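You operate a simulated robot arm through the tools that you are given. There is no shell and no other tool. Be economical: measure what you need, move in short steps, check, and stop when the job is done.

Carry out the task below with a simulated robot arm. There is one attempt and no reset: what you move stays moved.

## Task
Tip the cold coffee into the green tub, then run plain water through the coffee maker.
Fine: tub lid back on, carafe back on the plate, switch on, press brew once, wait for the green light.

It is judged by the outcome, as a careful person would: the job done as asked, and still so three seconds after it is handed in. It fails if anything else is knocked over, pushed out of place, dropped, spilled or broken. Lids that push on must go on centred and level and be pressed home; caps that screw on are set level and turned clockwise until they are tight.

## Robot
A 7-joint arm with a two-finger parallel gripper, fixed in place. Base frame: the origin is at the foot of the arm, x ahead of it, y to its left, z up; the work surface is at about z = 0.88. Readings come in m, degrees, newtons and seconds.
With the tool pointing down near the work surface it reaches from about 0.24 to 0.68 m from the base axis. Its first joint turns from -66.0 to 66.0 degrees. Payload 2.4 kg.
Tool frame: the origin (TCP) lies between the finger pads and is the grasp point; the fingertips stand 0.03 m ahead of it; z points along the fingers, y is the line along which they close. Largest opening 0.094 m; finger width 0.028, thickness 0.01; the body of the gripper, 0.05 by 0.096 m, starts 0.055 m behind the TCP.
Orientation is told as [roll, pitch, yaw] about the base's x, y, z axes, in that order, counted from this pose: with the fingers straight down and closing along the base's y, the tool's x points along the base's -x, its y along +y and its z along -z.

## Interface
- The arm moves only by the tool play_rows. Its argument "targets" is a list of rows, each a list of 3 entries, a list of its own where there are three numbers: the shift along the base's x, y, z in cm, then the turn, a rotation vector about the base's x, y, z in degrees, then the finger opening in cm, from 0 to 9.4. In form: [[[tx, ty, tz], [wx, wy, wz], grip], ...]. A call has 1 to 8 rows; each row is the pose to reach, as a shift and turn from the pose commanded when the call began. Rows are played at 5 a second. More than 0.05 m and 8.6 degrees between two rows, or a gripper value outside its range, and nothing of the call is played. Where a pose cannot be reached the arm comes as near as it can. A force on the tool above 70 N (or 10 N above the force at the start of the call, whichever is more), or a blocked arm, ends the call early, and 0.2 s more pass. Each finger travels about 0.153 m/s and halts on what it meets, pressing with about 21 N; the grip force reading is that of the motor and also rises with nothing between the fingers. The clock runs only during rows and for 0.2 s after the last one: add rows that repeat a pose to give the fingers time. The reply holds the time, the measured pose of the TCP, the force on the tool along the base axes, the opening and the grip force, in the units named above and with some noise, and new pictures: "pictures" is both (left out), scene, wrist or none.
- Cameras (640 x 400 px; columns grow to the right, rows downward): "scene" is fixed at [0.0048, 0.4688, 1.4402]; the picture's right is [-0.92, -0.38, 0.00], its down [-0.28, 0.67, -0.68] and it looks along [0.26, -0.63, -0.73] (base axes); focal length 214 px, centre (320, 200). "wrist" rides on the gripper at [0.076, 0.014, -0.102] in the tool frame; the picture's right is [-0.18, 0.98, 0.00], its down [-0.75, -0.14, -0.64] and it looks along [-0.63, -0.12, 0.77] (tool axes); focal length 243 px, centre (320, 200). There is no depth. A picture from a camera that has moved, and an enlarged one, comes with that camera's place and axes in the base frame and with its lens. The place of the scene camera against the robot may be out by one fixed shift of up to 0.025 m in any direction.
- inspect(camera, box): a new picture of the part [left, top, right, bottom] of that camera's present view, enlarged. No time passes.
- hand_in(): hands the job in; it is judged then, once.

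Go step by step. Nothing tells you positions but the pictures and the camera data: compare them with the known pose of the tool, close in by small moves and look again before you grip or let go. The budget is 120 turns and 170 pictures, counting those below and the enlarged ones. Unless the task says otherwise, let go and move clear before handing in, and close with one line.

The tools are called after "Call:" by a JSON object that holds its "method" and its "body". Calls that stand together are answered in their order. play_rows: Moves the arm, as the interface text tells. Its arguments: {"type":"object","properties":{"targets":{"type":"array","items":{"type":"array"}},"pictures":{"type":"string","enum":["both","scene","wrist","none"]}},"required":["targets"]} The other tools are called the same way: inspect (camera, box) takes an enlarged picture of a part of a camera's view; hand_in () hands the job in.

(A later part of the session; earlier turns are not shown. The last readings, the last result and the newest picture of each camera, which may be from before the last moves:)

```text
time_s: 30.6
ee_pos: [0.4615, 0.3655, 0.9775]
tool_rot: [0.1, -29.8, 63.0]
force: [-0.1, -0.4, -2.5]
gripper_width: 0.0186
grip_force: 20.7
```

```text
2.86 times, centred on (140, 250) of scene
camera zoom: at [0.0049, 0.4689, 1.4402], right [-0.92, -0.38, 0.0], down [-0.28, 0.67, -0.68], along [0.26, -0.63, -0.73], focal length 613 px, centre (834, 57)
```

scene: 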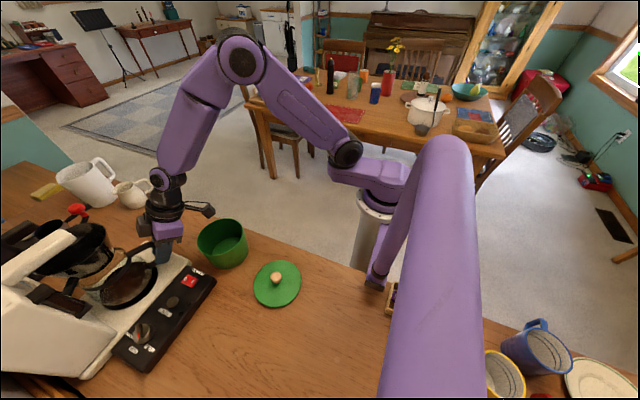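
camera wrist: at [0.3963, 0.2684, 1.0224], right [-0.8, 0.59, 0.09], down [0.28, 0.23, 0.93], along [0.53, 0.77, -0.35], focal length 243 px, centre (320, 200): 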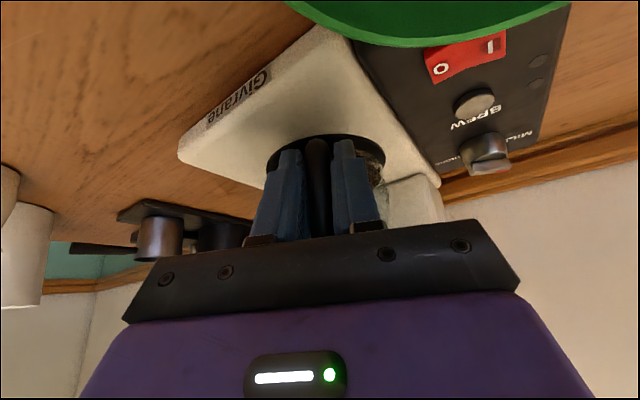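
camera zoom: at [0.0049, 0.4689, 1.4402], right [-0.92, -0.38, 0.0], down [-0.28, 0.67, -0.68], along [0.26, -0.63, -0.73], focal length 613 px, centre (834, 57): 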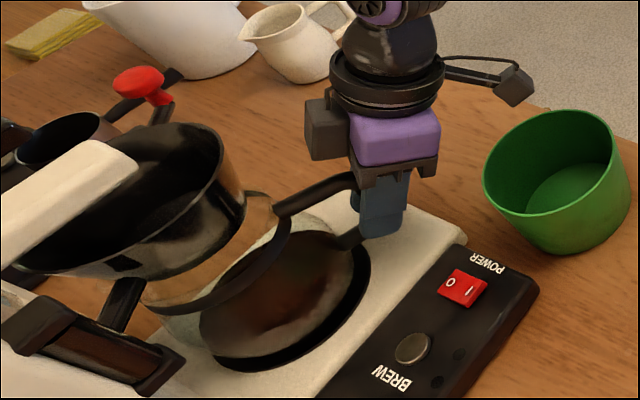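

It lifts cleanly (about 2.5 N). I'll slide it straight out toward −y, slowly, at this height.

Call:
{"method": "play_rows", "body": {"targets": [[[0, -1, 0], [0, 0, 0], 0.5], [[0, -2, 0], [0, 0, 0], 0.5], [[0, -3.2, 0], [0, 0, 0], 0.5], [[0, -4.5, 0], [0, 0, 0], 0.5], [[0, -6, 0], [0, 0, 0], 0.5], [[0, -7.5, 0], [0, 0, 0], 0.5], [[0, -9, 0], [0, 0, 0], 0.5], [[0, -10.5, 0], [0, 0, 0], 0.5]]}}

Call:
{"method": "inspect", "body": {"camera": "scene", "box": [40, 180, 240, 320]}}

```text
time_s: 32.4
ee_pos: [0.4632, 0.2617, 0.9776]
tool_rot: [0.0, -29.8, 63.0]
force: [0.3, 0.9, -3.0]
gripper_width: 0.0186
grip_force: 21.6
camera wrist: at [0.3963, 0.1638, 1.0284], right [-0.8, 0.59, 0.09], down [0.28, 0.23, 0.93], along [0.53, 0.77, -0.35], focal length 243 px, centre (320, 200)
```

scene: 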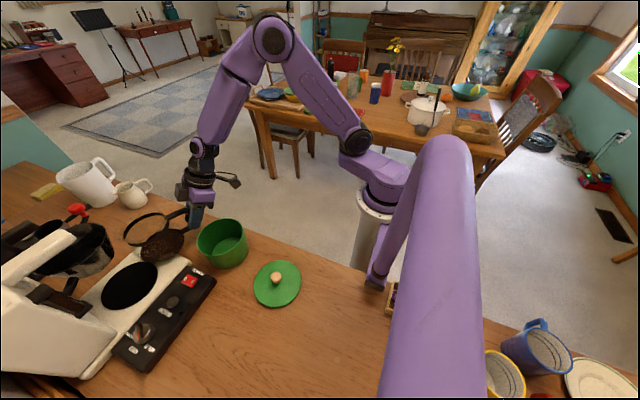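
wrist: 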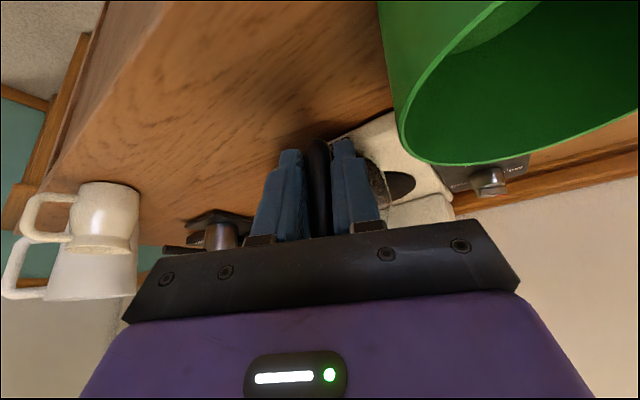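

```text
2.86 times, centred on (140, 250) of scene
camera zoom: at [0.0049, 0.4689, 1.4402], right [-0.92, -0.38, 0.0], down [-0.28, 0.67, -0.68], along [0.26, -0.63, -0.73], focal length 613 px, centre (834, 57)
```

zoom: 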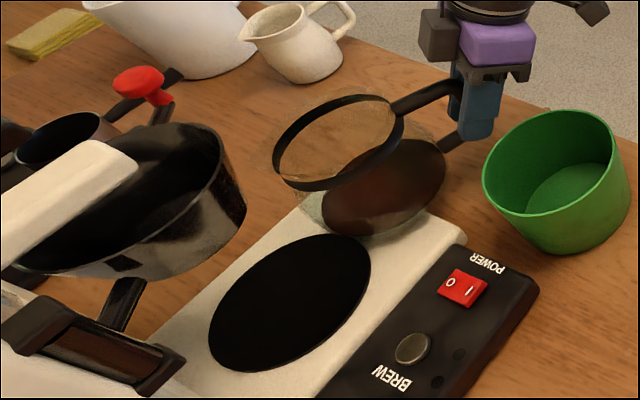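

Call:
{"method": "inspect", "body": {"camera": "scene", "box": [115, 200, 195, 270]}}

```text
5.71 times, centred on (155, 235) of scene
camera zoom: at [0.0049, 0.4689, 1.4402], right [-0.92, -0.38, 0.0], down [-0.28, 0.67, -0.68], along [0.26, -0.63, -0.73], focal length 1226 px, centre (1263, 0)
```

zoom: 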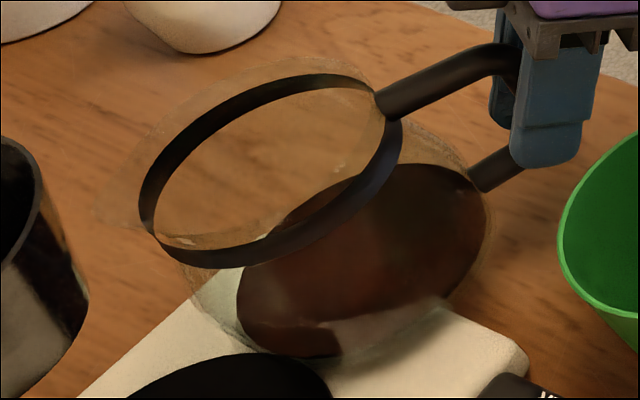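

The carafe hangs clear of the machine with its spout opposite the handle. I'll back off further from the basket, then lift.

Call:
{"method": "play_rows", "body": {"targets": [[[0, -2.5, 0.5], [0, 0, 0], 0.5], [[0, -5, 2], [0, 0, 0], 0.5], [[0, -5.5, 4.5], [0, 0, 0], 0.5], [[0, -5.5, 7.5], [0, 0, 0], 0.5], [[0, -5.5, 10.5], [0, 0, 0], 0.5], [[0, -5.5, 13.5], [0, 0, 0], 0.5], [[0, -5.5, 16.5], [0, 0, 0], 0.5], [[0, -5.5, 16.5], [0, 0, 0], 0.5]], "pictures": "scene"}}

Call:
{"method": "inspect", "body": {"camera": "wrist", "box": [200, 60, 480, 260]}}

```text
time_s: 34.2
ee_pos: [0.4619, 0.2075, 1.1436]
tool_rot: [0.1, -29.9, 62.9]
force: [0.4, 0.3, -3.9]
gripper_width: 0.0187
grip_force: 20.6
```

scene: 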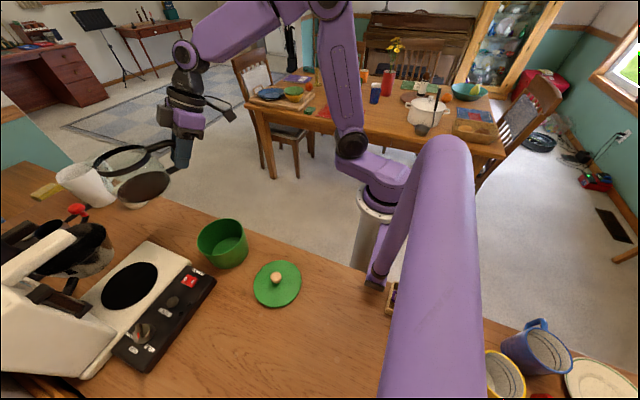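

```text
2.00 times, centred on (340, 160) of wrist
camera zoom: at [0.3961, 0.1088, 1.1937], right [-0.8, 0.59, 0.09], down [0.28, 0.23, 0.93], along [0.53, 0.77, -0.35], focal length 485 px, centre (280, 280)
```

zoom: 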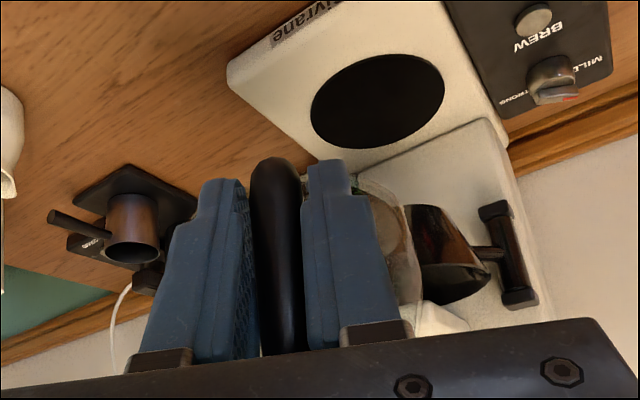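

The grip is steady. Now I'll turn the carafe about the vertical toward the pour direction, slowly, high above everything.

Call:
{"method": "play_rows", "body": {"targets": [[[-1, 0.5, 0.3], [0, 0, -5], 0.5], [[-2, 1, 0.6], [0, 0, -10.5], 0.5], [[-3, 1.5, 1], [0, 0, -16], 0.5], [[-4, 2, 1], [0, 0, -21.5], 0.5], [[-5, 2.5, 1], [0, 0, -27], 0.5], [[-6, 3, 1], [0, 0, -32.5], 0.5], [[-7, 3.5, 1], [0, 0, -38], 0.5], [[-8, 4, 1], [0, 0, -43], 0.5]], "pictures": "none"}}

Call:
{"method": "play_rows", "body": {"targets": [[[-1, 0.7, 0], [0, 0, -5], 0.5], [[-2, 1.4, 0], [0, 0, -10.5], 0.5], [[-3, 2, 0], [0, 0, -16], 0.5], [[-4, 2.7, 0], [0, 0, -21.5], 0.5], [[-5, 3.4, 0], [0, 0, -27], 0.5], [[-6, 4, 0], [0, 0, -32.5], 0.5], [[-7, 4.7, 0], [0, 0, -38], 0.5], [[-8, 5.2, 0], [0, 0, -43], 0.5]]}}

```text
time_s: 36.0
ee_pos: [0.382, 0.244, 1.1523]
tool_rot: [0.0, -29.9, 19.8]
force: [1.0, 0.2, -2.7]
gripper_width: 0.0186
grip_force: 21.2
```

```text
time_s: 37.8
ee_pos: [0.3037, 0.2973, 1.1526]
tool_rot: [-0.1, -29.8, -23.0]
force: [0.2, -0.5, -2.5]
gripper_width: 0.0189
grip_force: 20.9
camera wrist: at [0.2002, 0.3572, 1.2033], right [0.53, 0.84, 0.09], down [0.25, -0.26, 0.93], along [0.81, -0.47, -0.35], focal length 243 px, centre (320, 200)
```

scene: 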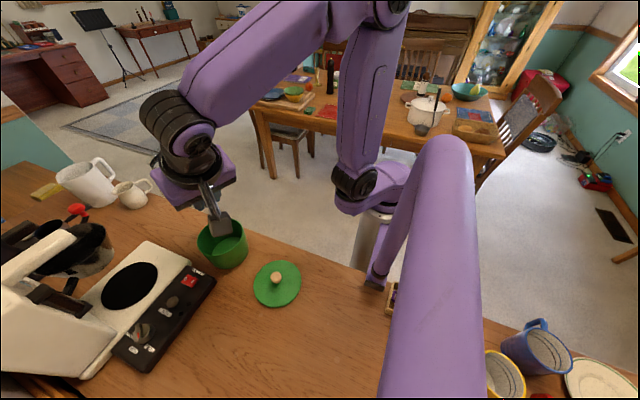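
wrist: 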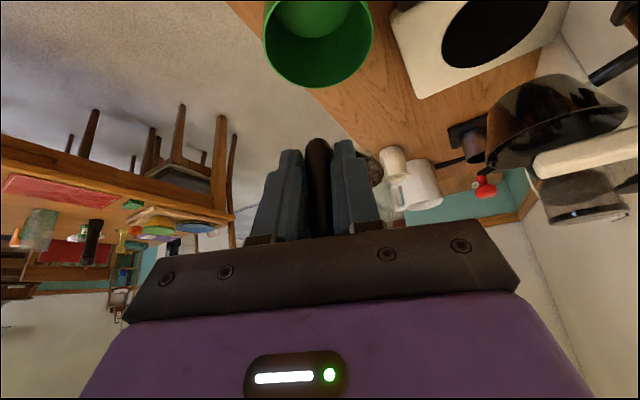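

The carafe is turned to the pour direction. I'll bring the spout over the tub's centre while tilting to 30°, then look.

Call:
{"method": "play_rows", "body": {"targets": [[[-2, 1, 0], [0, 0, 0], 0.5], [[-4, 2, 0], [0.8, 1.84, 0], 0.5], [[-6, 3, 0], [2.34, 5.52, 0], 0.5], [[-7.5, 3.7, 0], [4.3, 10.1, 0], 0.5], [[-8.1, 4, 0], [6.25, 14.7, 0], 0.5], [[-8.1, 4, 0], [8.2, 19.3, 0], 0.5], [[-8.1, 4, 0], [10.16, 23.9, 0], 0.5], [[-8.1, 4, 0], [11.72, 27.6, 0], 0.5]]}}

Call:
{"method": "inspect", "body": {"camera": "scene", "box": [160, 140, 340, 300]}}

```text
time_s: 39.6
ee_pos: [0.2222, 0.3392, 1.1514]
tool_rot: [0.1, 0.4, -23.0]
force: [-0.4, 0.6, -3.0]
gripper_width: 0.0189
grip_force: 21.2
camera wrist: at [0.1575, 0.381, 1.2548], right [0.55, 0.83, 0.0], down [0.64, -0.43, 0.64], along [0.53, -0.35, -0.77], focal length 243 px, centre (320, 200)
```

scene: 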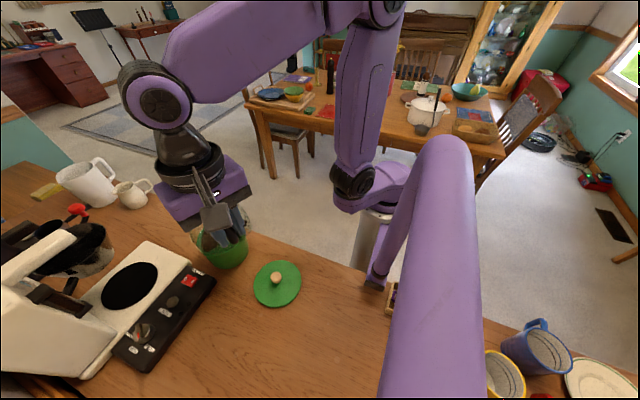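
wrist: 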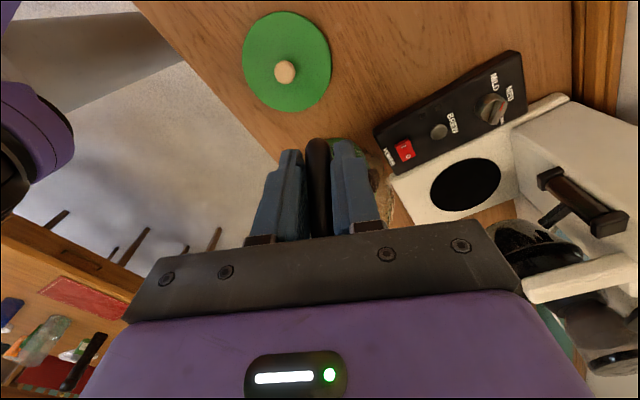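

```text
2.50 times, centred on (250, 220) of scene
camera zoom: at [0.0048, 0.4688, 1.4402], right [-0.92, -0.38, 0.0], down [-0.28, 0.67, -0.68], along [0.26, -0.63, -0.73], focal length 536 px, centre (495, 150)
```

zoom: 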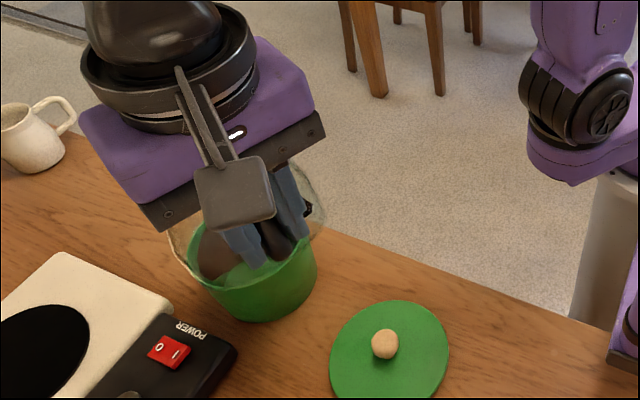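

The carafe lip should now be over the tub. I'll continue tilting slowly to 48° while tracking the lip.

Call:
{"method": "play_rows", "body": {"targets": [[[0.4, -0.2, 0], [1.4, 3.3, 0], 0.5], [[0.8, -0.4, 0], [2.8, 6.6, 0], 0.5], [[1.3, -0.6, 0], [4.3, 10, 0], 0.5], [[1.7, -0.8, 0], [5.7, 13.4, 0], 0.5], [[2.1, -1, 0], [7, 16.6, 0], 0.5], [[2.1, -1, 0], [7, 16.6, 0], 0.5]]}}

Call:
{"method": "inspect", "body": {"camera": "scene", "box": [160, 140, 340, 300]}}

```text
time_s: 41.0
ee_pos: [0.243, 0.3281, 1.1523]
tool_rot: [-0.1, 18.2, -23.1]
force: [0.7, -0.3, -3.8]
gripper_width: 0.0186
grip_force: 20.7
camera wrist: at [0.2109, 0.357, 1.2733], right [0.55, 0.84, -0.06], down [0.79, -0.49, 0.37], along [0.28, -0.25, -0.93], focal length 243 px, centre (320, 200)
```

scene: 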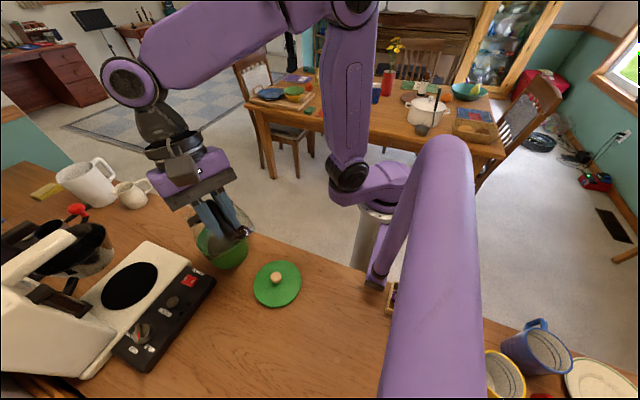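
wrist: 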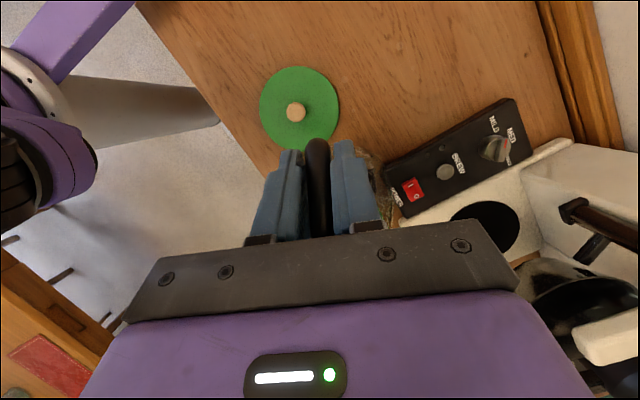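

```text
2.50 times, centred on (250, 220) of scene
camera zoom: at [0.0049, 0.4688, 1.4402], right [-0.92, -0.38, 0.0], down [-0.28, 0.67, -0.68], along [0.26, -0.63, -0.73], focal length 536 px, centre (495, 150)
```

zoom: 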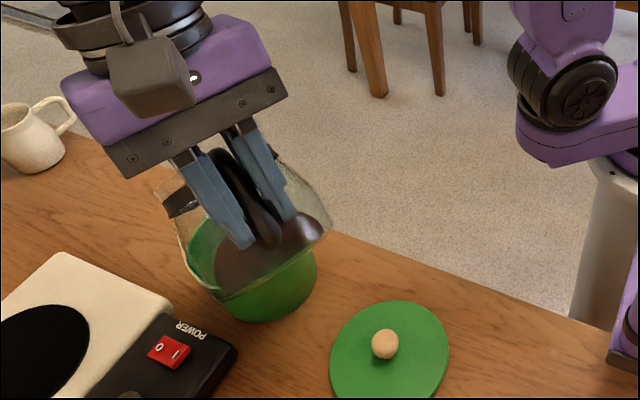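

Geometry matches what I see (band and glass where predicted). I'll continue tilting to about 62°.

Call:
{"method": "play_rows", "body": {"targets": [[[0.5, -0.2, 0], [1.2, 2.8, 0], 0.5], [[1, -0.4, 0.1], [2.4, 5.5, 0], 0.5], [[1.6, -0.6, 0.2], [3.5, 8.3, 0], 0.5], [[2.2, -0.9, 0.3], [4.7, 11, 0], 0.5], [[2.4, -1, 0.3], [5.5, 12.9, 0], 0.5], [[2.4, -1, 0.3], [5.5, 12.9, 0], 0.5]], "pictures": "wrist"}}

Call:
{"method": "inspect", "body": {"camera": "scene", "box": [160, 140, 340, 300]}}

```text
time_s: 42.4
ee_pos: [0.2663, 0.3178, 1.1548]
tool_rot: [0.0, 32.4, -22.9]
force: [0.1, -0.5, -2.9]
gripper_width: 0.0187
grip_force: 21.0
camera wrist: at [0.2629, 0.3353, 1.2828], right [0.53, 0.84, -0.1], down [0.85, -0.51, 0.14], along [0.07, -0.16, -0.99], focal length 243 px, centre (320, 200)
```

wrist: 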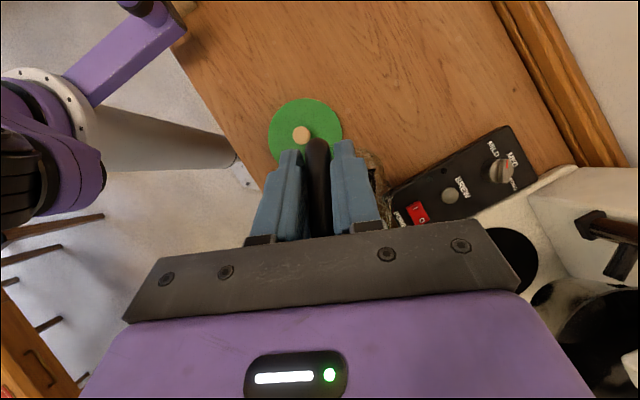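

```text
2.50 times, centred on (250, 220) of scene
camera zoom: at [0.0049, 0.4688, 1.4402], right [-0.92, -0.38, 0.0], down [-0.28, 0.67, -0.68], along [0.26, -0.63, -0.73], focal length 536 px, centre (495, 150)
```

zoom: 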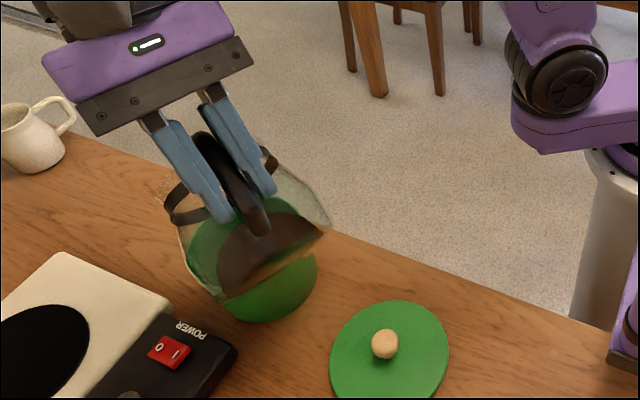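

The coffee in the glass is near the lip side now. I'll continue slowly to 76°.

Call:
{"method": "play_rows", "body": {"targets": [[[0.6, -0.2, 0.2], [1.1, 2.6, 0], 0.5], [[1.2, -0.5, 0.4], [2.2, 5.2, 0], 0.5], [[1.8, -0.7, 0.6], [3.3, 7.7, 0], 0.5], [[2.4, -1, 0.8], [4.4, 10.3, 0], 0.5], [[3, -1.2, 1], [5.5, 12.9, 0], 0.5], [[3, -1.2, 1], [5.5, 12.9, 0], 0.5], [[3, -1.2, 1], [5.5, 12.9, 0], 0.5]], "pictures": "none"}}

Call:
{"method": "inspect", "body": {"camera": "scene", "box": [160, 140, 340, 300]}}

```text
time_s: 44.0
ee_pos: [0.2963, 0.3053, 1.1637]
tool_rot: [0.1, 46.3, -23.1]
force: [0.4, 0.2, -3.7]
gripper_width: 0.0188
grip_force: 20.8
```

```text
2.50 times, centred on (250, 220) of scene
camera zoom: at [0.0049, 0.4688, 1.4402], right [-0.92, -0.38, 0.0], down [-0.28, 0.67, -0.68], along [0.26, -0.63, -0.73], focal length 536 px, centre (495, 150)
```

zoom: 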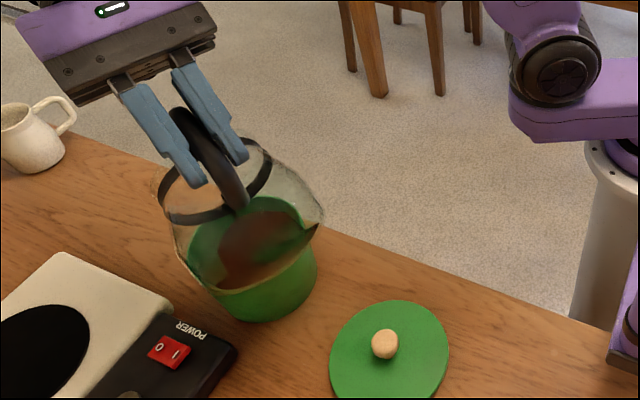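

Coffee seems to be shifting toward the lip. I'll continue to about 90°.

Call:
{"method": "play_rows", "body": {"targets": [[[0.7, -0.3, 0], [1.1, 2.6, 0], 0.5], [[1.4, -0.6, 0], [2.2, 5.2, 0], 0.5], [[2.1, -0.9, 0], [3.3, 7.7, 0], 0.5], [[2.8, -1.2, 0], [4.4, 10.3, 0], 0.5], [[3.5, -1.5, 0], [5.5, 12.9, 0], 0.5], [[3.5, -1.5, 0], [5.5, 12.9, 0], 0.5], [[3.5, -1.5, 0], [5.5, 12.9, 0], 0.5]], "pictures": "none"}}

Call:
{"method": "inspect", "body": {"camera": "scene", "box": [160, 140, 340, 300]}}

```text
time_s: 45.6
ee_pos: [0.3305, 0.2908, 1.1643]
tool_rot: [0.1, 60.3, -23.0]
force: [0.9, 0.5, -2.4]
gripper_width: 0.0187
grip_force: 20.8
```

```text
2.50 times, centred on (250, 220) of scene
camera zoom: at [0.0048, 0.4688, 1.4402], right [-0.92, -0.38, 0.0], down [-0.28, 0.67, -0.68], along [0.26, -0.63, -0.73], focal length 536 px, centre (495, 150)
```

zoom: 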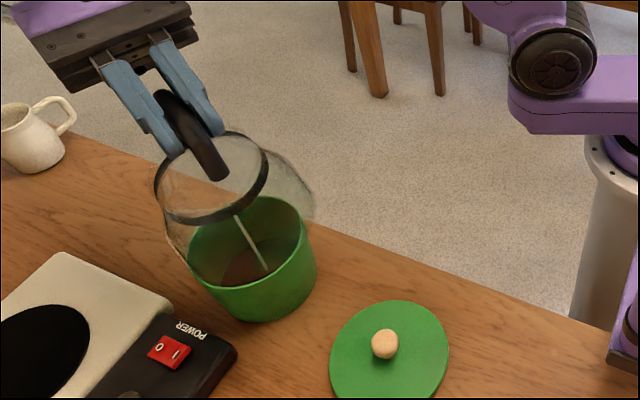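

Coffee is streaming into the tub. I'll tilt on to about 105° and hold to drain.

Call:
{"method": "play_rows", "body": {"targets": [[[0.7, -0.3, 0], [1.1, 2.6, 0], 0.5], [[1.4, -0.6, 0], [2.2, 5.2, 0], 0.5], [[2.1, -0.9, 0], [3.3, 7.7, 0], 0.5], [[2.8, -1.2, 0], [4.4, 10.3, 0], 0.5], [[3.5, -1.5, 0], [5.5, 12.9, 0], 0.5], [[3.5, -1.5, 0], [5.5, 12.9, 0], 0.5], [[3.5, -1.5, 0], [5.5, 12.9, 0], 0.5], [[3.5, -1.5, 0], [5.5, 12.9, 0], 0.5]], "pictures": "none"}}

Call:
{"method": "inspect", "body": {"camera": "scene", "box": [160, 140, 340, 300]}}

```text
time_s: 47.4
ee_pos: [0.3666, 0.2747, 1.1653]
tool_rot: [0.1, 74.3, -22.9]
force: [-0.2, 0.2, -3.5]
gripper_width: 0.0189
grip_force: 20.9
```

```text
2.50 times, centred on (250, 220) of scene
camera zoom: at [0.0048, 0.4688, 1.4402], right [-0.92, -0.38, 0.0], down [-0.28, 0.67, -0.68], along [0.26, -0.63, -0.73], focal length 536 px, centre (495, 150)
```

zoom: 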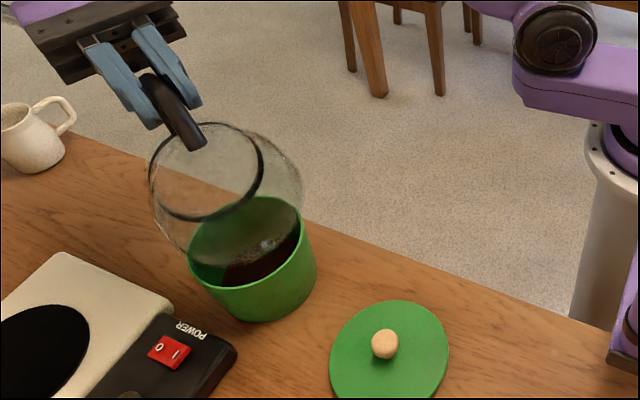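

The carafe looks empty. I'll hold another second with slightly more tilt, and check.

Call:
{"method": "play_rows", "body": {"targets": [[[0.5, -0.2, 0], [1, 2.5, 0], 0.5], [[1, -0.4, 0], [2, 5, 0], 0.5], [[1, -0.4, 0], [2, 5, 0], 0.5], [[1, -0.4, 0], [2, 5, 0], 0.5], [[1, -0.4, 0], [2, 5, 0], 0.5], [[1, -0.4, 0], [2, 5, 0], 0.5], [[1, -0.4, 0], [2, 5, 0], 0.5]], "pictures": "none"}}

Call:
{"method": "inspect", "body": {"camera": "scene", "box": [190, 170, 270, 270]}}

```text
time_s: 49.0
ee_pos: [0.3543, 0.275, 1.1641]
tool_rot: [-0.6, 79.7, -23.7]
force: [-0.3, -0.7, -3.2]
gripper_width: 0.0188
grip_force: 20.9
out of reach, approached as far as the arm can: row 1, 2, 3, 4, 5, 6, 7
```

```text
4.00 times, centred on (230, 220) of scene
camera zoom: at [0.0048, 0.4688, 1.4402], right [-0.92, -0.38, 0.0], down [-0.28, 0.67, -0.68], along [0.26, -0.63, -0.73], focal length 858 px, centre (680, 120)
```

zoom: 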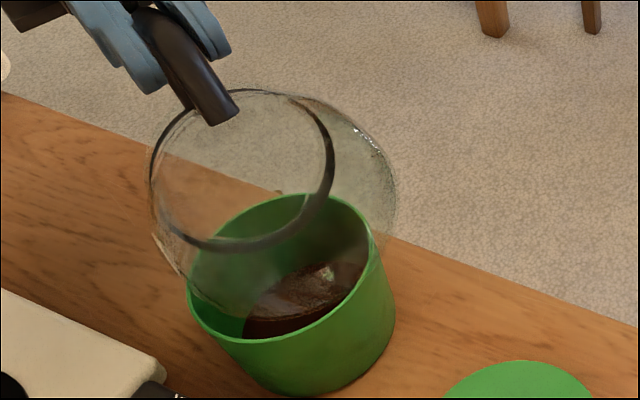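

The carafe is empty and everything landed in the tub. I'll untilt along the reverse path, keeping the lip over the tub.

Call:
{"method": "play_rows", "body": {"targets": [[[-0.6, 0.3, 0.3], [-2.5, -5.7, 0], 0.5], [[-2, 0.9, 0.5], [-4.9, -11.5, 0], 0.5], [[-3.3, 1.6, 0.8], [-7.3, -17.3, 0], 0.5], [[-4.6, 2.2, 1], [-9.8, -23, 0], 0.5], [[-5.8, 2.8, 1], [-12.2, -28.8, 0], 0.5], [[-7, 3.4, 1], [-14.7, -34.5, 0], 0.5], [[-8, 4, 1], [-17.1, -40.3, 0], 0.5], [[-9, 4.4, 1], [-19.5, -46, 0], 0.5]], "pictures": "none"}}

Call:
{"method": "play_rows", "body": {"targets": [[[0, 0, 0], [-2.9, -6.9, 0], 0.5], [[0.5, -0.3, 0], [-5.9, -13.8, 0], 0.5], [[1, -0.6, 0], [-8.8, -20.7, 0], 0.5], [[2, -1, 0], [-11.7, -27.6, 0], 0.5], [[3, -1.5, 0], [-14.6, -34.5, 0], 0.5], [[4, -2, 0], [-17.6, -41.4, 0], 0.5], [[4, -2, 0], [-20.5, -48.3, 0], 0.5], [[4, -2, 0], [-23.4, -55.2, 0], 0.5]]}}

```text
time_s: 50.8
ee_pos: [0.2654, 0.3198, 1.1728]
tool_rot: [0.0, 29.6, -23.1]
force: [-0.5, 0.0, -2.3]
gripper_width: 0.0186
grip_force: 20.5
```

```text
time_s: 52.6
ee_pos: [0.3058, 0.2998, 1.1736]
tool_rot: [0.3, -30.3, -23.2]
force: [0.5, -0.5, -3.7]
gripper_width: 0.0187
grip_force: 21.0
camera wrist: at [0.2031, 0.359, 1.224], right [0.53, 0.84, 0.1], down [0.24, -0.26, 0.93], along [0.81, -0.47, -0.34], focal length 243 px, centre (320, 200)
```

scene: 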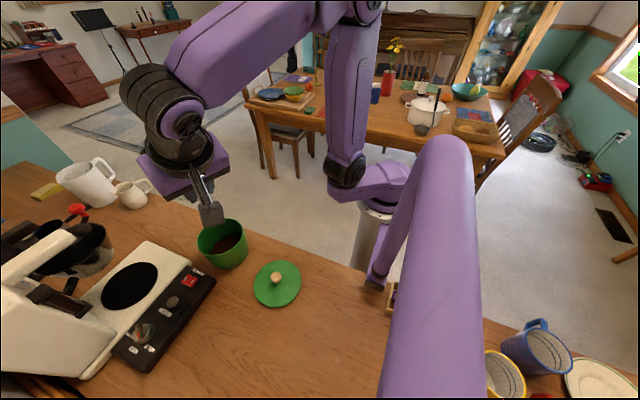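
wrist: 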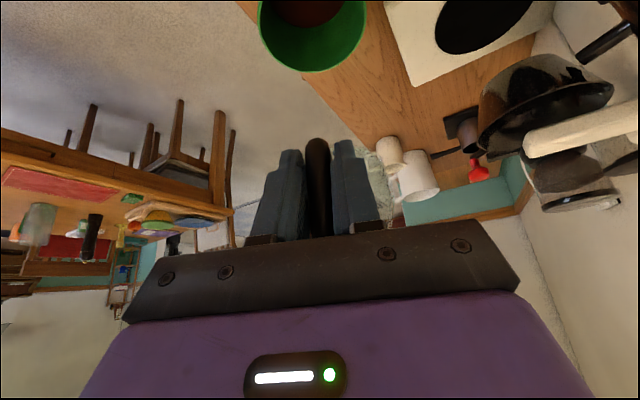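

Now I'll yaw back to 63° along the reverse path, still high.

Call:
{"method": "play_rows", "body": {"targets": [[[1, -0.7, 0], [0, 0, 5.4], 0.5], [[2, -1.4, 0], [0, 0, 10.8], 0.5], [[3, -2, 0], [0, 0, 16.2], 0.5], [[4, -2.7, 0], [0, 0, 21.6], 0.5], [[5, -3.4, 0], [0, 0, 27], 0.5], [[6, -4, 0], [0, 0, 32.4], 0.5], [[7, -4.7, 0], [0, 0, 37.8], 0.5], [[8, -5.3, 0], [0, 0, 43.1], 0.5]], "pictures": "none"}}

Call:
{"method": "play_rows", "body": {"targets": [[[1, -0.5, 0], [0, 0, 5.4], 0.5], [[2, -1, 0], [0, 0, 10.8], 0.5], [[3, -1.5, -0.4], [0, 0, 16.2], 0.5], [[4, -2, -0.8], [0, 0, 21.6], 0.5], [[5, -2.6, -1.2], [0, 0, 27], 0.5], [[6, -3.2, -1.6], [0, 0, 32.4], 0.5], [[7, -3.7, -2], [0, 0, 37.8], 0.5], [[7.6, -4.1, -2.2], [0, 0, 43.1], 0.5]], "pictures": "none"}}

```text
time_s: 54.4
ee_pos: [0.3856, 0.2472, 1.1739]
tool_rot: [0.1, -30.3, 20.1]
force: [0.1, -0.3, -2.9]
gripper_width: 0.0187
grip_force: 21.1
```

```text
time_s: 56.2
ee_pos: [0.4617, 0.2065, 1.1522]
tool_rot: [0.1, -30.3, 63.2]
force: [0.0, -0.2, -2.3]
gripper_width: 0.0189
grip_force: 21.2
```

Lowering back to the extraction height in front of the plate.

Call:
{"method": "play_rows", "body": {"targets": [[[0, 0, -3], [-0.2, 0.1, -0.1], 0.5], [[0, 0, -6], [-0.45, 0.23, -0.2], 0.5], [[0, 0, -9], [-0.45, 0.23, -0.2], 0.5], [[0, 0, -12], [-0.45, 0.23, -0.2], 0.5], [[0, 0, -14], [-0.45, 0.23, -0.2], 0.5], [[0, 1.5, -16], [-0.45, 0.23, -0.2], 0.5], [[0, 3.5, -17.2], [-0.45, 0.23, -0.2], 0.5], [[0, 5.5, -17.2], [-0.45, 0.23, -0.2], 0.5]], "pictures": "none"}}

Call:
{"method": "inspect", "body": {"camera": "scene", "box": [40, 180, 240, 320]}}

```text
time_s: 58.0
ee_pos: [0.4615, 0.2605, 0.9781]
tool_rot: [0.2, -29.7, 63.0]
force: [0.5, -0.6, -2.3]
gripper_width: 0.0186
grip_force: 21.2
```

```text
2.86 times, centred on (140, 250) of scene
camera zoom: at [0.0049, 0.4688, 1.4402], right [-0.92, -0.38, 0.0], down [-0.28, 0.67, -0.68], along [0.26, -0.63, -0.73], focal length 613 px, centre (834, 57)
```

zoom: 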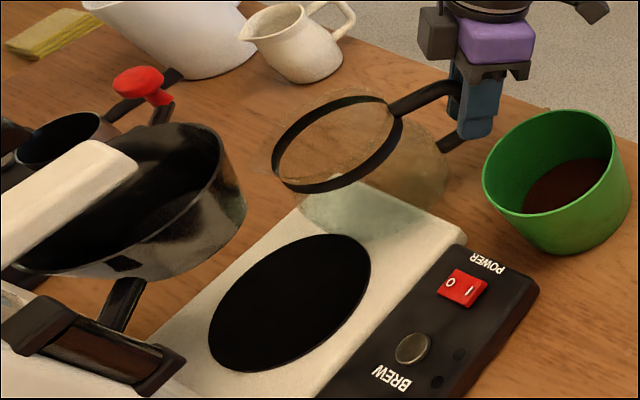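

The carafe is empty and sits in the hand just as before. I'll slide it back under the basket.

Call:
{"method": "play_rows", "body": {"targets": [[[0, 1.5, 0], [0, 0, 0], 0.5], [[0, 3, 0], [0, 0, 0], 0.5], [[0, 4.5, 0], [0, 0, 0], 0.5], [[0, 6, 0], [0, 0, 0], 0.5], [[0, 7.3, 0], [0, 0, 0], 0.5], [[0, 8.5, 0], [0, 0, 0], 0.5], [[0, 9.6, 0], [0, 0, 0], 0.5], [[0, 10.5, 0], [0, 0, 0], 0.5]], "pictures": "none"}}

Call:
{"method": "play_rows", "body": {"targets": [[[0, 0, -0.2], [0, 0, 0], 0.5], [[0, 0, -0.4], [0, 0, 0], 0.5], [[0, 0, -0.6], [0, 0, 0], 0.5]], "pictures": "none"}}

Call:
{"method": "inspect", "body": {"camera": "scene", "box": [40, 180, 240, 320]}}

```text
time_s: 59.8
ee_pos: [0.4619, 0.3657, 0.9793]
tool_rot: [0.1, -29.7, 62.9]
force: [-0.8, -0.3, -2.5]
gripper_width: 0.0186
grip_force: 20.7
```

```text
time_s: 60.6
ee_pos: [0.4629, 0.3668, 0.9751]
tool_rot: [0.1, -30.0, 63.0]
force: [-1.2, -1.2, 4.5]
gripper_width: 0.0185
grip_force: 21.1
```

```text
2.86 times, centred on (140, 250) of scene
camera zoom: at [0.0047, 0.4687, 1.4402], right [-0.92, -0.38, 0.0], down [-0.28, 0.67, -0.68], along [0.26, -0.63, -0.73], focal length 613 px, centre (834, 57)
```

zoom: 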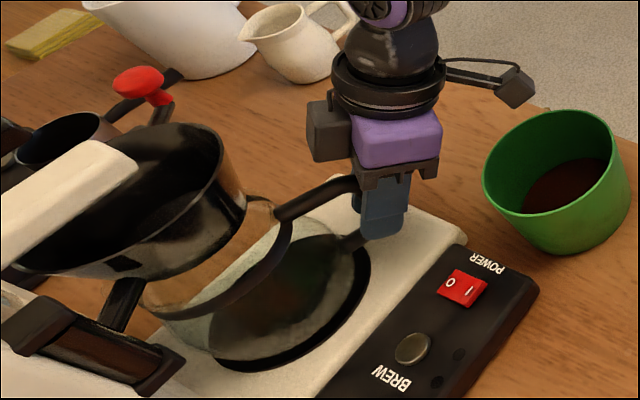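

First contact comes about 3 mm above the grasp height, so the carafe may be tilted slightly in the grip. I'll lower gently a bit more so it seats flat.

Call:
{"method": "play_rows", "body": {"targets": [[[0, 0, -0.15], [0, 0, 0], 0.5], [[0, 0, -0.3], [0, 0, 0], 0.5]], "pictures": "wrist"}}

Call:
{"method": "inspect", "body": {"camera": "scene", "box": [60, 210, 180, 310]}}

```text
time_s: 61.2
ee_pos: [0.4619, 0.365, 0.9714]
tool_rot: [0.1, -30.0, 62.9]
force: [-3.6, -3.9, 13.1]
gripper_width: 0.019
grip_force: 21.0
camera wrist: at [0.3957, 0.2684, 1.0228], right [-0.8, 0.59, 0.09], down [0.28, 0.23, 0.93], along [0.53, 0.77, -0.35], focal length 243 px, centre (320, 200)
```

wrist: 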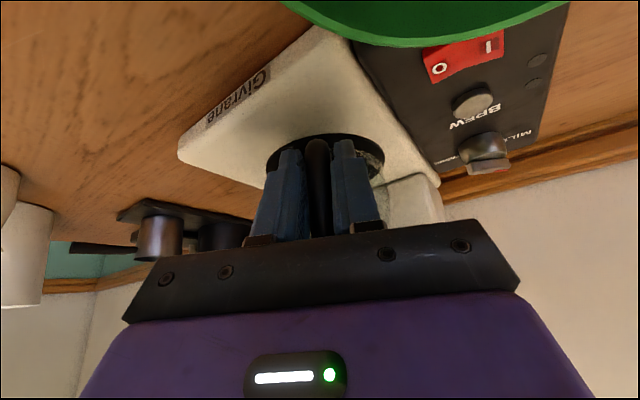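

```text
4.00 times, centred on (120, 260) of scene
camera zoom: at [0.0045, 0.4686, 1.4403], right [-0.92, -0.38, 0.0], down [-0.28, 0.67, -0.68], along [0.26, -0.63, -0.73], focal length 858 px, centre (1120, -40)
```

zoom: 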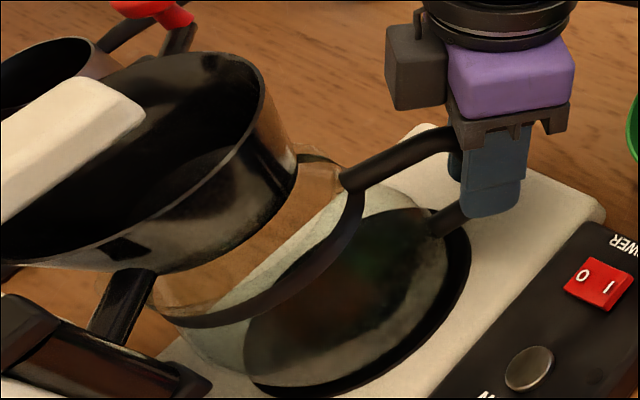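

It's seated at the original height. Releasing and looking before retreating.

Call:
{"method": "play_rows", "body": {"targets": [[[0, 0, 0.1], [0, 0, 0], 0.5], [[0, 0, 0.1], [0, 0, 0], 2.5], [[0, 0, 0.1], [0, 0, 0], 4], [[0, 0, 0.1], [0, 0, 0], 4.4]], "pictures": "none"}}

Call:
{"method": "inspect", "body": {"camera": "wrist", "box": [240, 60, 440, 240]}}

```text
time_s: 62.2
ee_pos: [0.4604, 0.366, 0.9718]
tool_rot: [0.0, -29.7, 62.8]
force: [0.5, -0.2, -0.9]
gripper_width: 0.0437
grip_force: 0.1
```

```text
2.22 times, centred on (340, 150) of wrist
camera zoom: at [0.3954, 0.2683, 1.0229], right [-0.8, 0.59, 0.09], down [0.28, 0.23, 0.93], along [0.53, 0.77, -0.35], focal length 539 px, centre (276, 311)
```

zoom: 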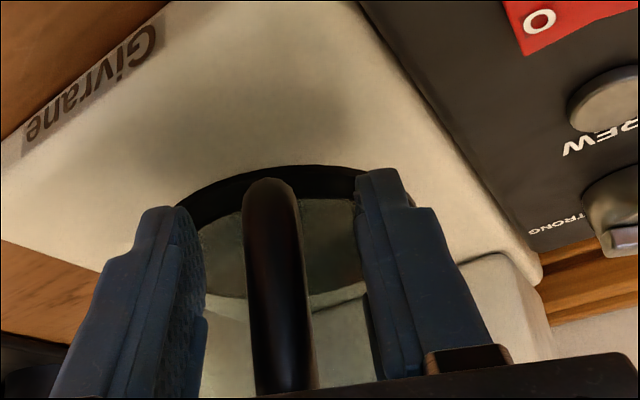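

The carafe stands free. Retreating along the approach line.

Call:
{"method": "play_rows", "body": {"targets": [[[-0.5, -1, 2], [0, 0, 0], 4.4], [[-0.9, -1.9, 4], [0, 0, 0], 4.4], [[-1.2, -3.1, 7], [0, 0, 0], 4.4], [[-2, -5, 10], [0, 0, 0], 4.4], [[-3, -8, 13], [0, 0, 0], 4.4], [[-3, -8, 13], [0, 0, 0], 4.4]]}}

Call:
{"method": "inspect", "body": {"camera": "scene", "box": [40, 180, 240, 320]}}

Call:
{"method": "inspect", "body": {"camera": "wrist", "box": [240, 40, 440, 220]}}

```text
time_s: 63.6
ee_pos: [0.4315, 0.2864, 1.1016]
tool_rot: [0.1, -29.7, 63.0]
force: [0.5, 0.9, 0.0]
gripper_width: 0.0441
grip_force: 0.1
camera wrist: at [0.3658, 0.188, 1.1532], right [-0.8, 0.59, 0.09], down [0.28, 0.24, 0.93], along [0.53, 0.77, -0.35], focal length 243 px, centre (320, 200)
```

scene: 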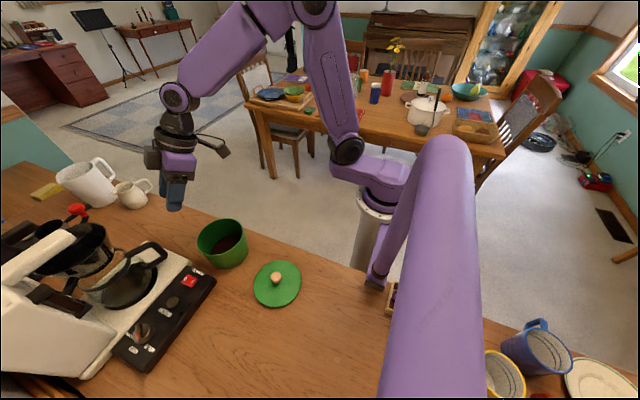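
wrist: 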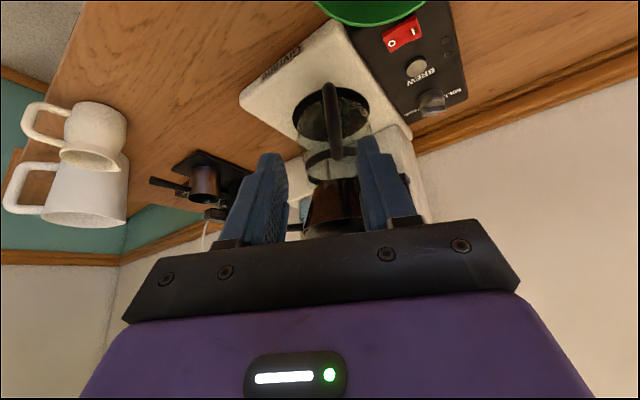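

```text
2.86 times, centred on (140, 250) of scene
camera zoom: at [0.0048, 0.4688, 1.4402], right [-0.92, -0.38, 0.0], down [-0.28, 0.67, -0.68], along [0.26, -0.63, -0.73], focal length 613 px, centre (834, 57)
```

zoom: 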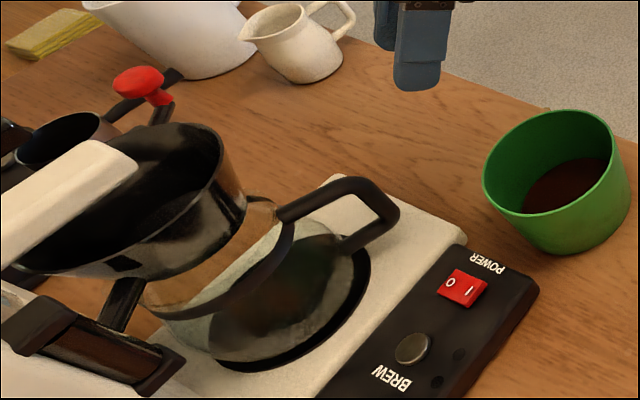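

```text
2.22 times, centred on (340, 130) of wrist
camera zoom: at [0.3658, 0.188, 1.1532], right [-0.8, 0.59, 0.09], down [0.28, 0.24, 0.93], along [0.53, 0.77, -0.35], focal length 539 px, centre (276, 356)
```

zoom: 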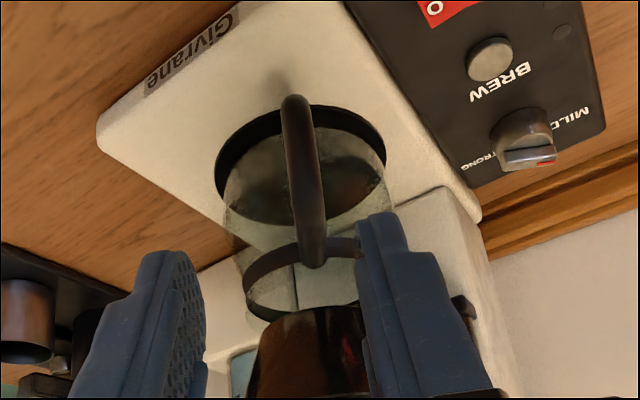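

The carafe is back where it was. Now I'll return to a straight-down tool over the lid knob at (0.189, 0.304).

Call:
{"method": "play_rows", "body": {"targets": [[[-3, 0.2, 1], [-1.91, 3.11, -7.12], 4.4], [[-6, 0.4, 1], [-3.81, 6.23, -14.24], 4.4], [[-9, 0.6, 1], [-5.72, 9.34, -21.36], 4.4], [[-12, 0.9, 1], [-7.63, 12.45, -28.47], 4.4], [[-15, 1.1, 1], [-9.54, 15.56, -35.59], 4.6], [[-18, 1.3, 1], [-11.44, 18.68, -42.71], 4.8], [[-21, 1.5, 1], [-13.35, 21.79, -49.83], 5], [[-24.2, 1.8, 1], [-15.26, 24.9, -56.95], 5]], "pictures": "none"}}

Call:
{"method": "play_rows", "body": {"targets": [[[0, 0, -1], [-0.6, 1, -2.3], 5], [[0, 0, -3], [-1.2, 2, -4.6], 5], [[0, 0, -3], [-1.2, 2, -4.6], 5]]}}

```text
time_s: 65.4
ee_pos: [0.1878, 0.3042, 1.1116]
tool_rot: [1.2, -1.6, 4.4]
force: [0.4, 0.2, -0.5]
gripper_width: 0.0501
grip_force: 0.0
```

```text
time_s: 66.2
ee_pos: [0.1883, 0.3035, 1.0806]
tool_rot: [0.1, 0.4, -0.2]
force: [-0.1, 0.7, 0.9]
gripper_width: 0.0499
grip_force: 0.1
camera wrist: at [0.1131, 0.3182, 1.1849], right [0.19, 0.98, 0.0], down [0.76, -0.14, 0.64], along [0.63, -0.12, -0.77], focal length 243 px, centre (320, 200)
```

scene: 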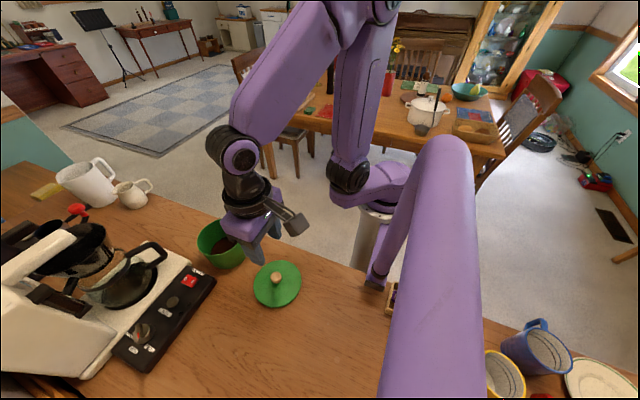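
wrist: 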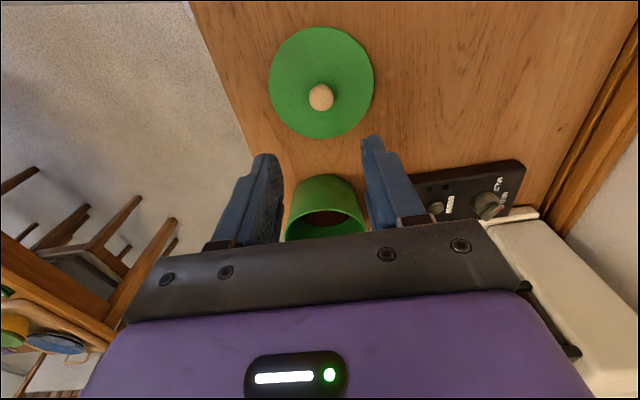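

The knob is below. I'll descend to the earlier grasp height and close.

Call:
{"method": "play_rows", "body": {"targets": [[[0.1, 0.05, -4], [0, -0.4, 0.2], 5], [[0.1, 0.05, -8], [0, -0.4, 0.2], 5], [[0.1, 0.05, -11], [0, -0.4, 0.2], 5], [[0.1, 0.05, -13.5], [0, -0.4, 0.2], 5], [[0.1, 0.05, -14.9], [0, -0.4, 0.2], 5], [[0.1, 0.05, -14.9], [0, -0.4, 0.2], 3], [[0.1, 0.05, -14.9], [0, -0.4, 0.2], 1], [[0.1, 0.05, -14.9], [0, -0.4, 0.2], 1]]}}

```text
time_s: 68.0
ee_pos: [0.1894, 0.3042, 0.9317]
tool_rot: [0.2, -0.1, 0.1]
force: [-0.3, 0.3, 0.6]
gripper_width: 0.024
grip_force: 21.3
camera wrist: at [0.1133, 0.3181, 1.0344], right [0.18, 0.98, 0.0], down [0.75, -0.14, 0.64], along [0.63, -0.12, -0.77], focal length 243 px, centre (320, 200)
```

scene: 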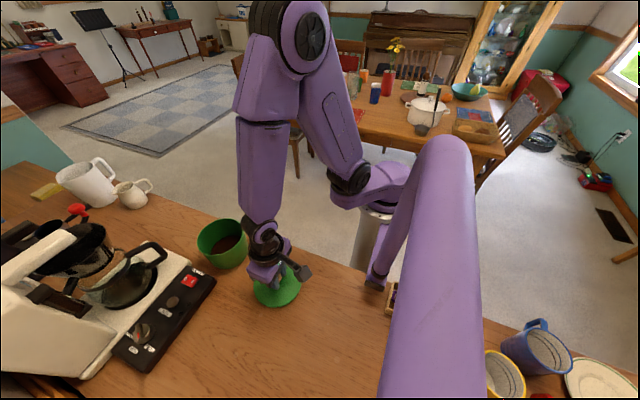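
wrist: 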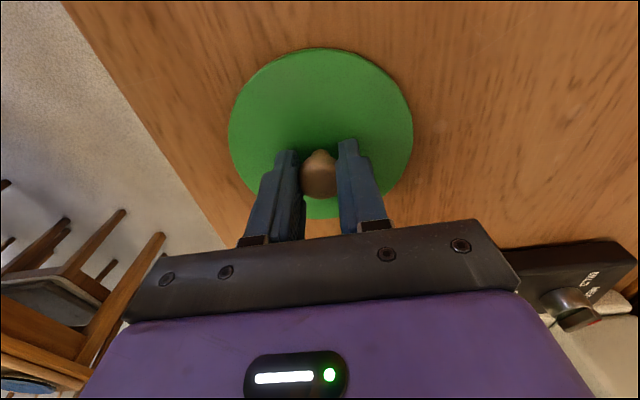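

The knob is gripped like before. I'll carry the lid back over the tub.

Call:
{"method": "play_rows", "body": {"targets": [[[0, 0, 4], [0, 0, 0], 1], [[0, 0, 8], [0, 0, 0], 1], [[2, -0.3, 12], [0, 0, 0], 1], [[6, -1, 13.5], [0, 0, 0], 1], [[10.5, -1.7, 13.5], [0, 0, 0], 1], [[14.5, -2.3, 13.5], [0, 0, 0], 1], [[17.1, -2.65, 13], [0, 0, 0], 1], [[17.1, -2.65, 12], [0, 0, 0], 1]]}}

Call:
{"method": "inspect", "body": {"camera": "scene", "box": [150, 160, 290, 280]}}

```text
time_s: 69.8
ee_pos: [0.362, 0.2771, 1.0519]
tool_rot: [0.0, -0.2, 0.1]
force: [0.8, -0.5, -0.1]
gripper_width: 0.0238
grip_force: 21.2
camera wrist: at [0.2858, 0.2919, 1.1558], right [0.18, 0.98, 0.0], down [0.75, -0.14, 0.64], along [0.63, -0.12, -0.77], focal length 243 px, centre (320, 200)
```

scene: 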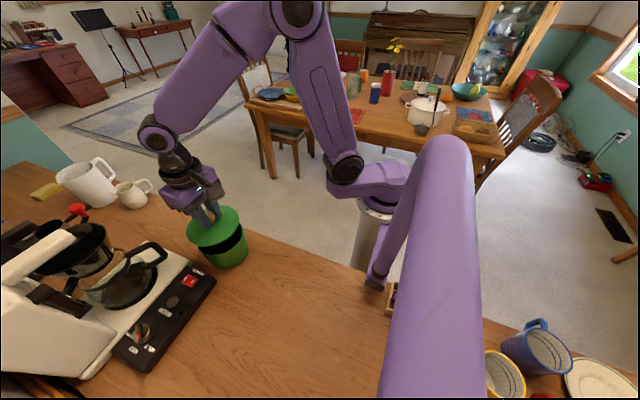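
wrist: 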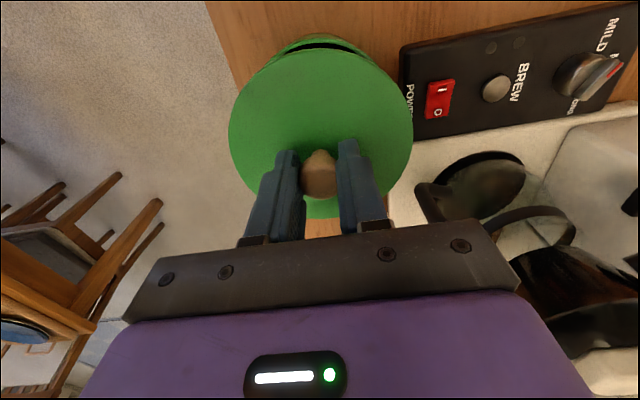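

```text
3.33 times, centred on (220, 220) of scene
camera zoom: at [0.0049, 0.4688, 1.4402], right [-0.92, -0.38, 0.0], down [-0.28, 0.67, -0.68], along [0.26, -0.63, -0.73], focal length 715 px, centre (653, 133)
```

zoom: 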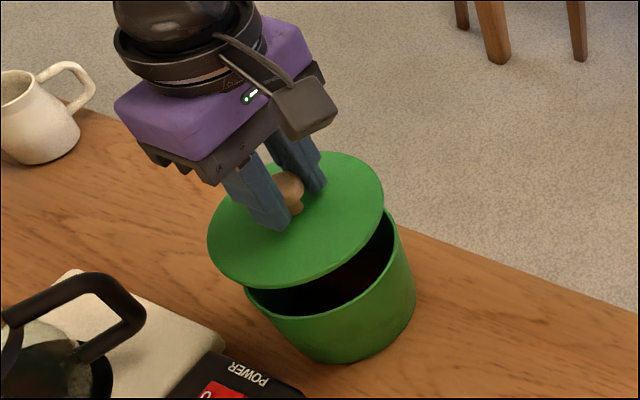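

I'll nudge the lid slightly to the original alignment and lower it to just above the rim.

Call:
{"method": "play_rows", "body": {"targets": [[[-0.12, 0.07, -1], [0, 0.1, 0], 1], [[-0.12, 0.07, -2], [0, 0.1, 0], 1], [[-0.12, 0.07, -2.8], [0, 0.1, 0], 1], [[-0.12, 0.07, -2.8], [0, 0.1, 0], 1]], "pictures": "none"}}

Call:
{"method": "inspect", "body": {"camera": "scene", "box": [180, 190, 270, 280]}}

Call:
{"method": "inspect", "body": {"camera": "wrist", "box": [210, 20, 430, 240]}}

```text
time_s: 70.8
ee_pos: [0.3601, 0.2784, 1.024]
tool_rot: [0.1, 0.0, 0.1]
force: [-0.3, -0.1, -1.4]
gripper_width: 0.0237
grip_force: 21.8
```

```text
4.44 times, centred on (225, 235) of scene
camera zoom: at [0.0048, 0.4688, 1.4402], right [-0.92, -0.38, 0.0], down [-0.28, 0.67, -0.68], along [0.26, -0.63, -0.73], focal length 953 px, centre (742, 44)
```

zoom: 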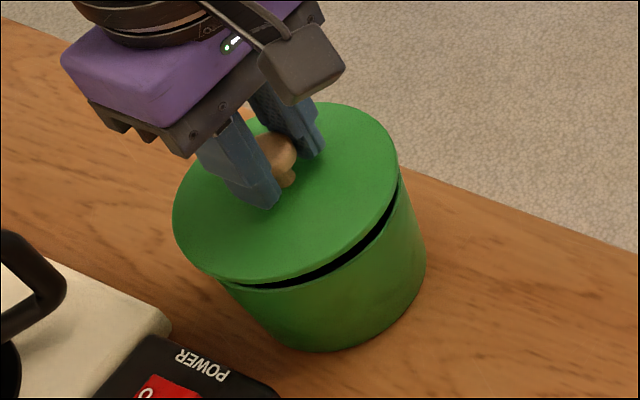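

```text
1.82 times, centred on (320, 130) of wrist
camera zoom: at [0.2842, 0.2931, 1.1272], right [0.18, 0.98, 0.0], down [0.75, -0.14, 0.64], along [0.63, -0.12, -0.77], focal length 441 px, centre (320, 327)
```

zoom: 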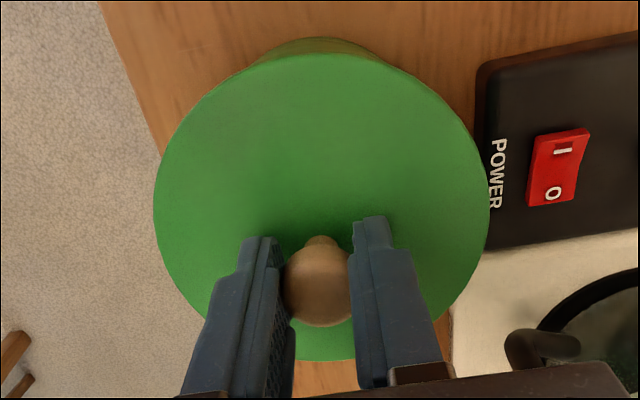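

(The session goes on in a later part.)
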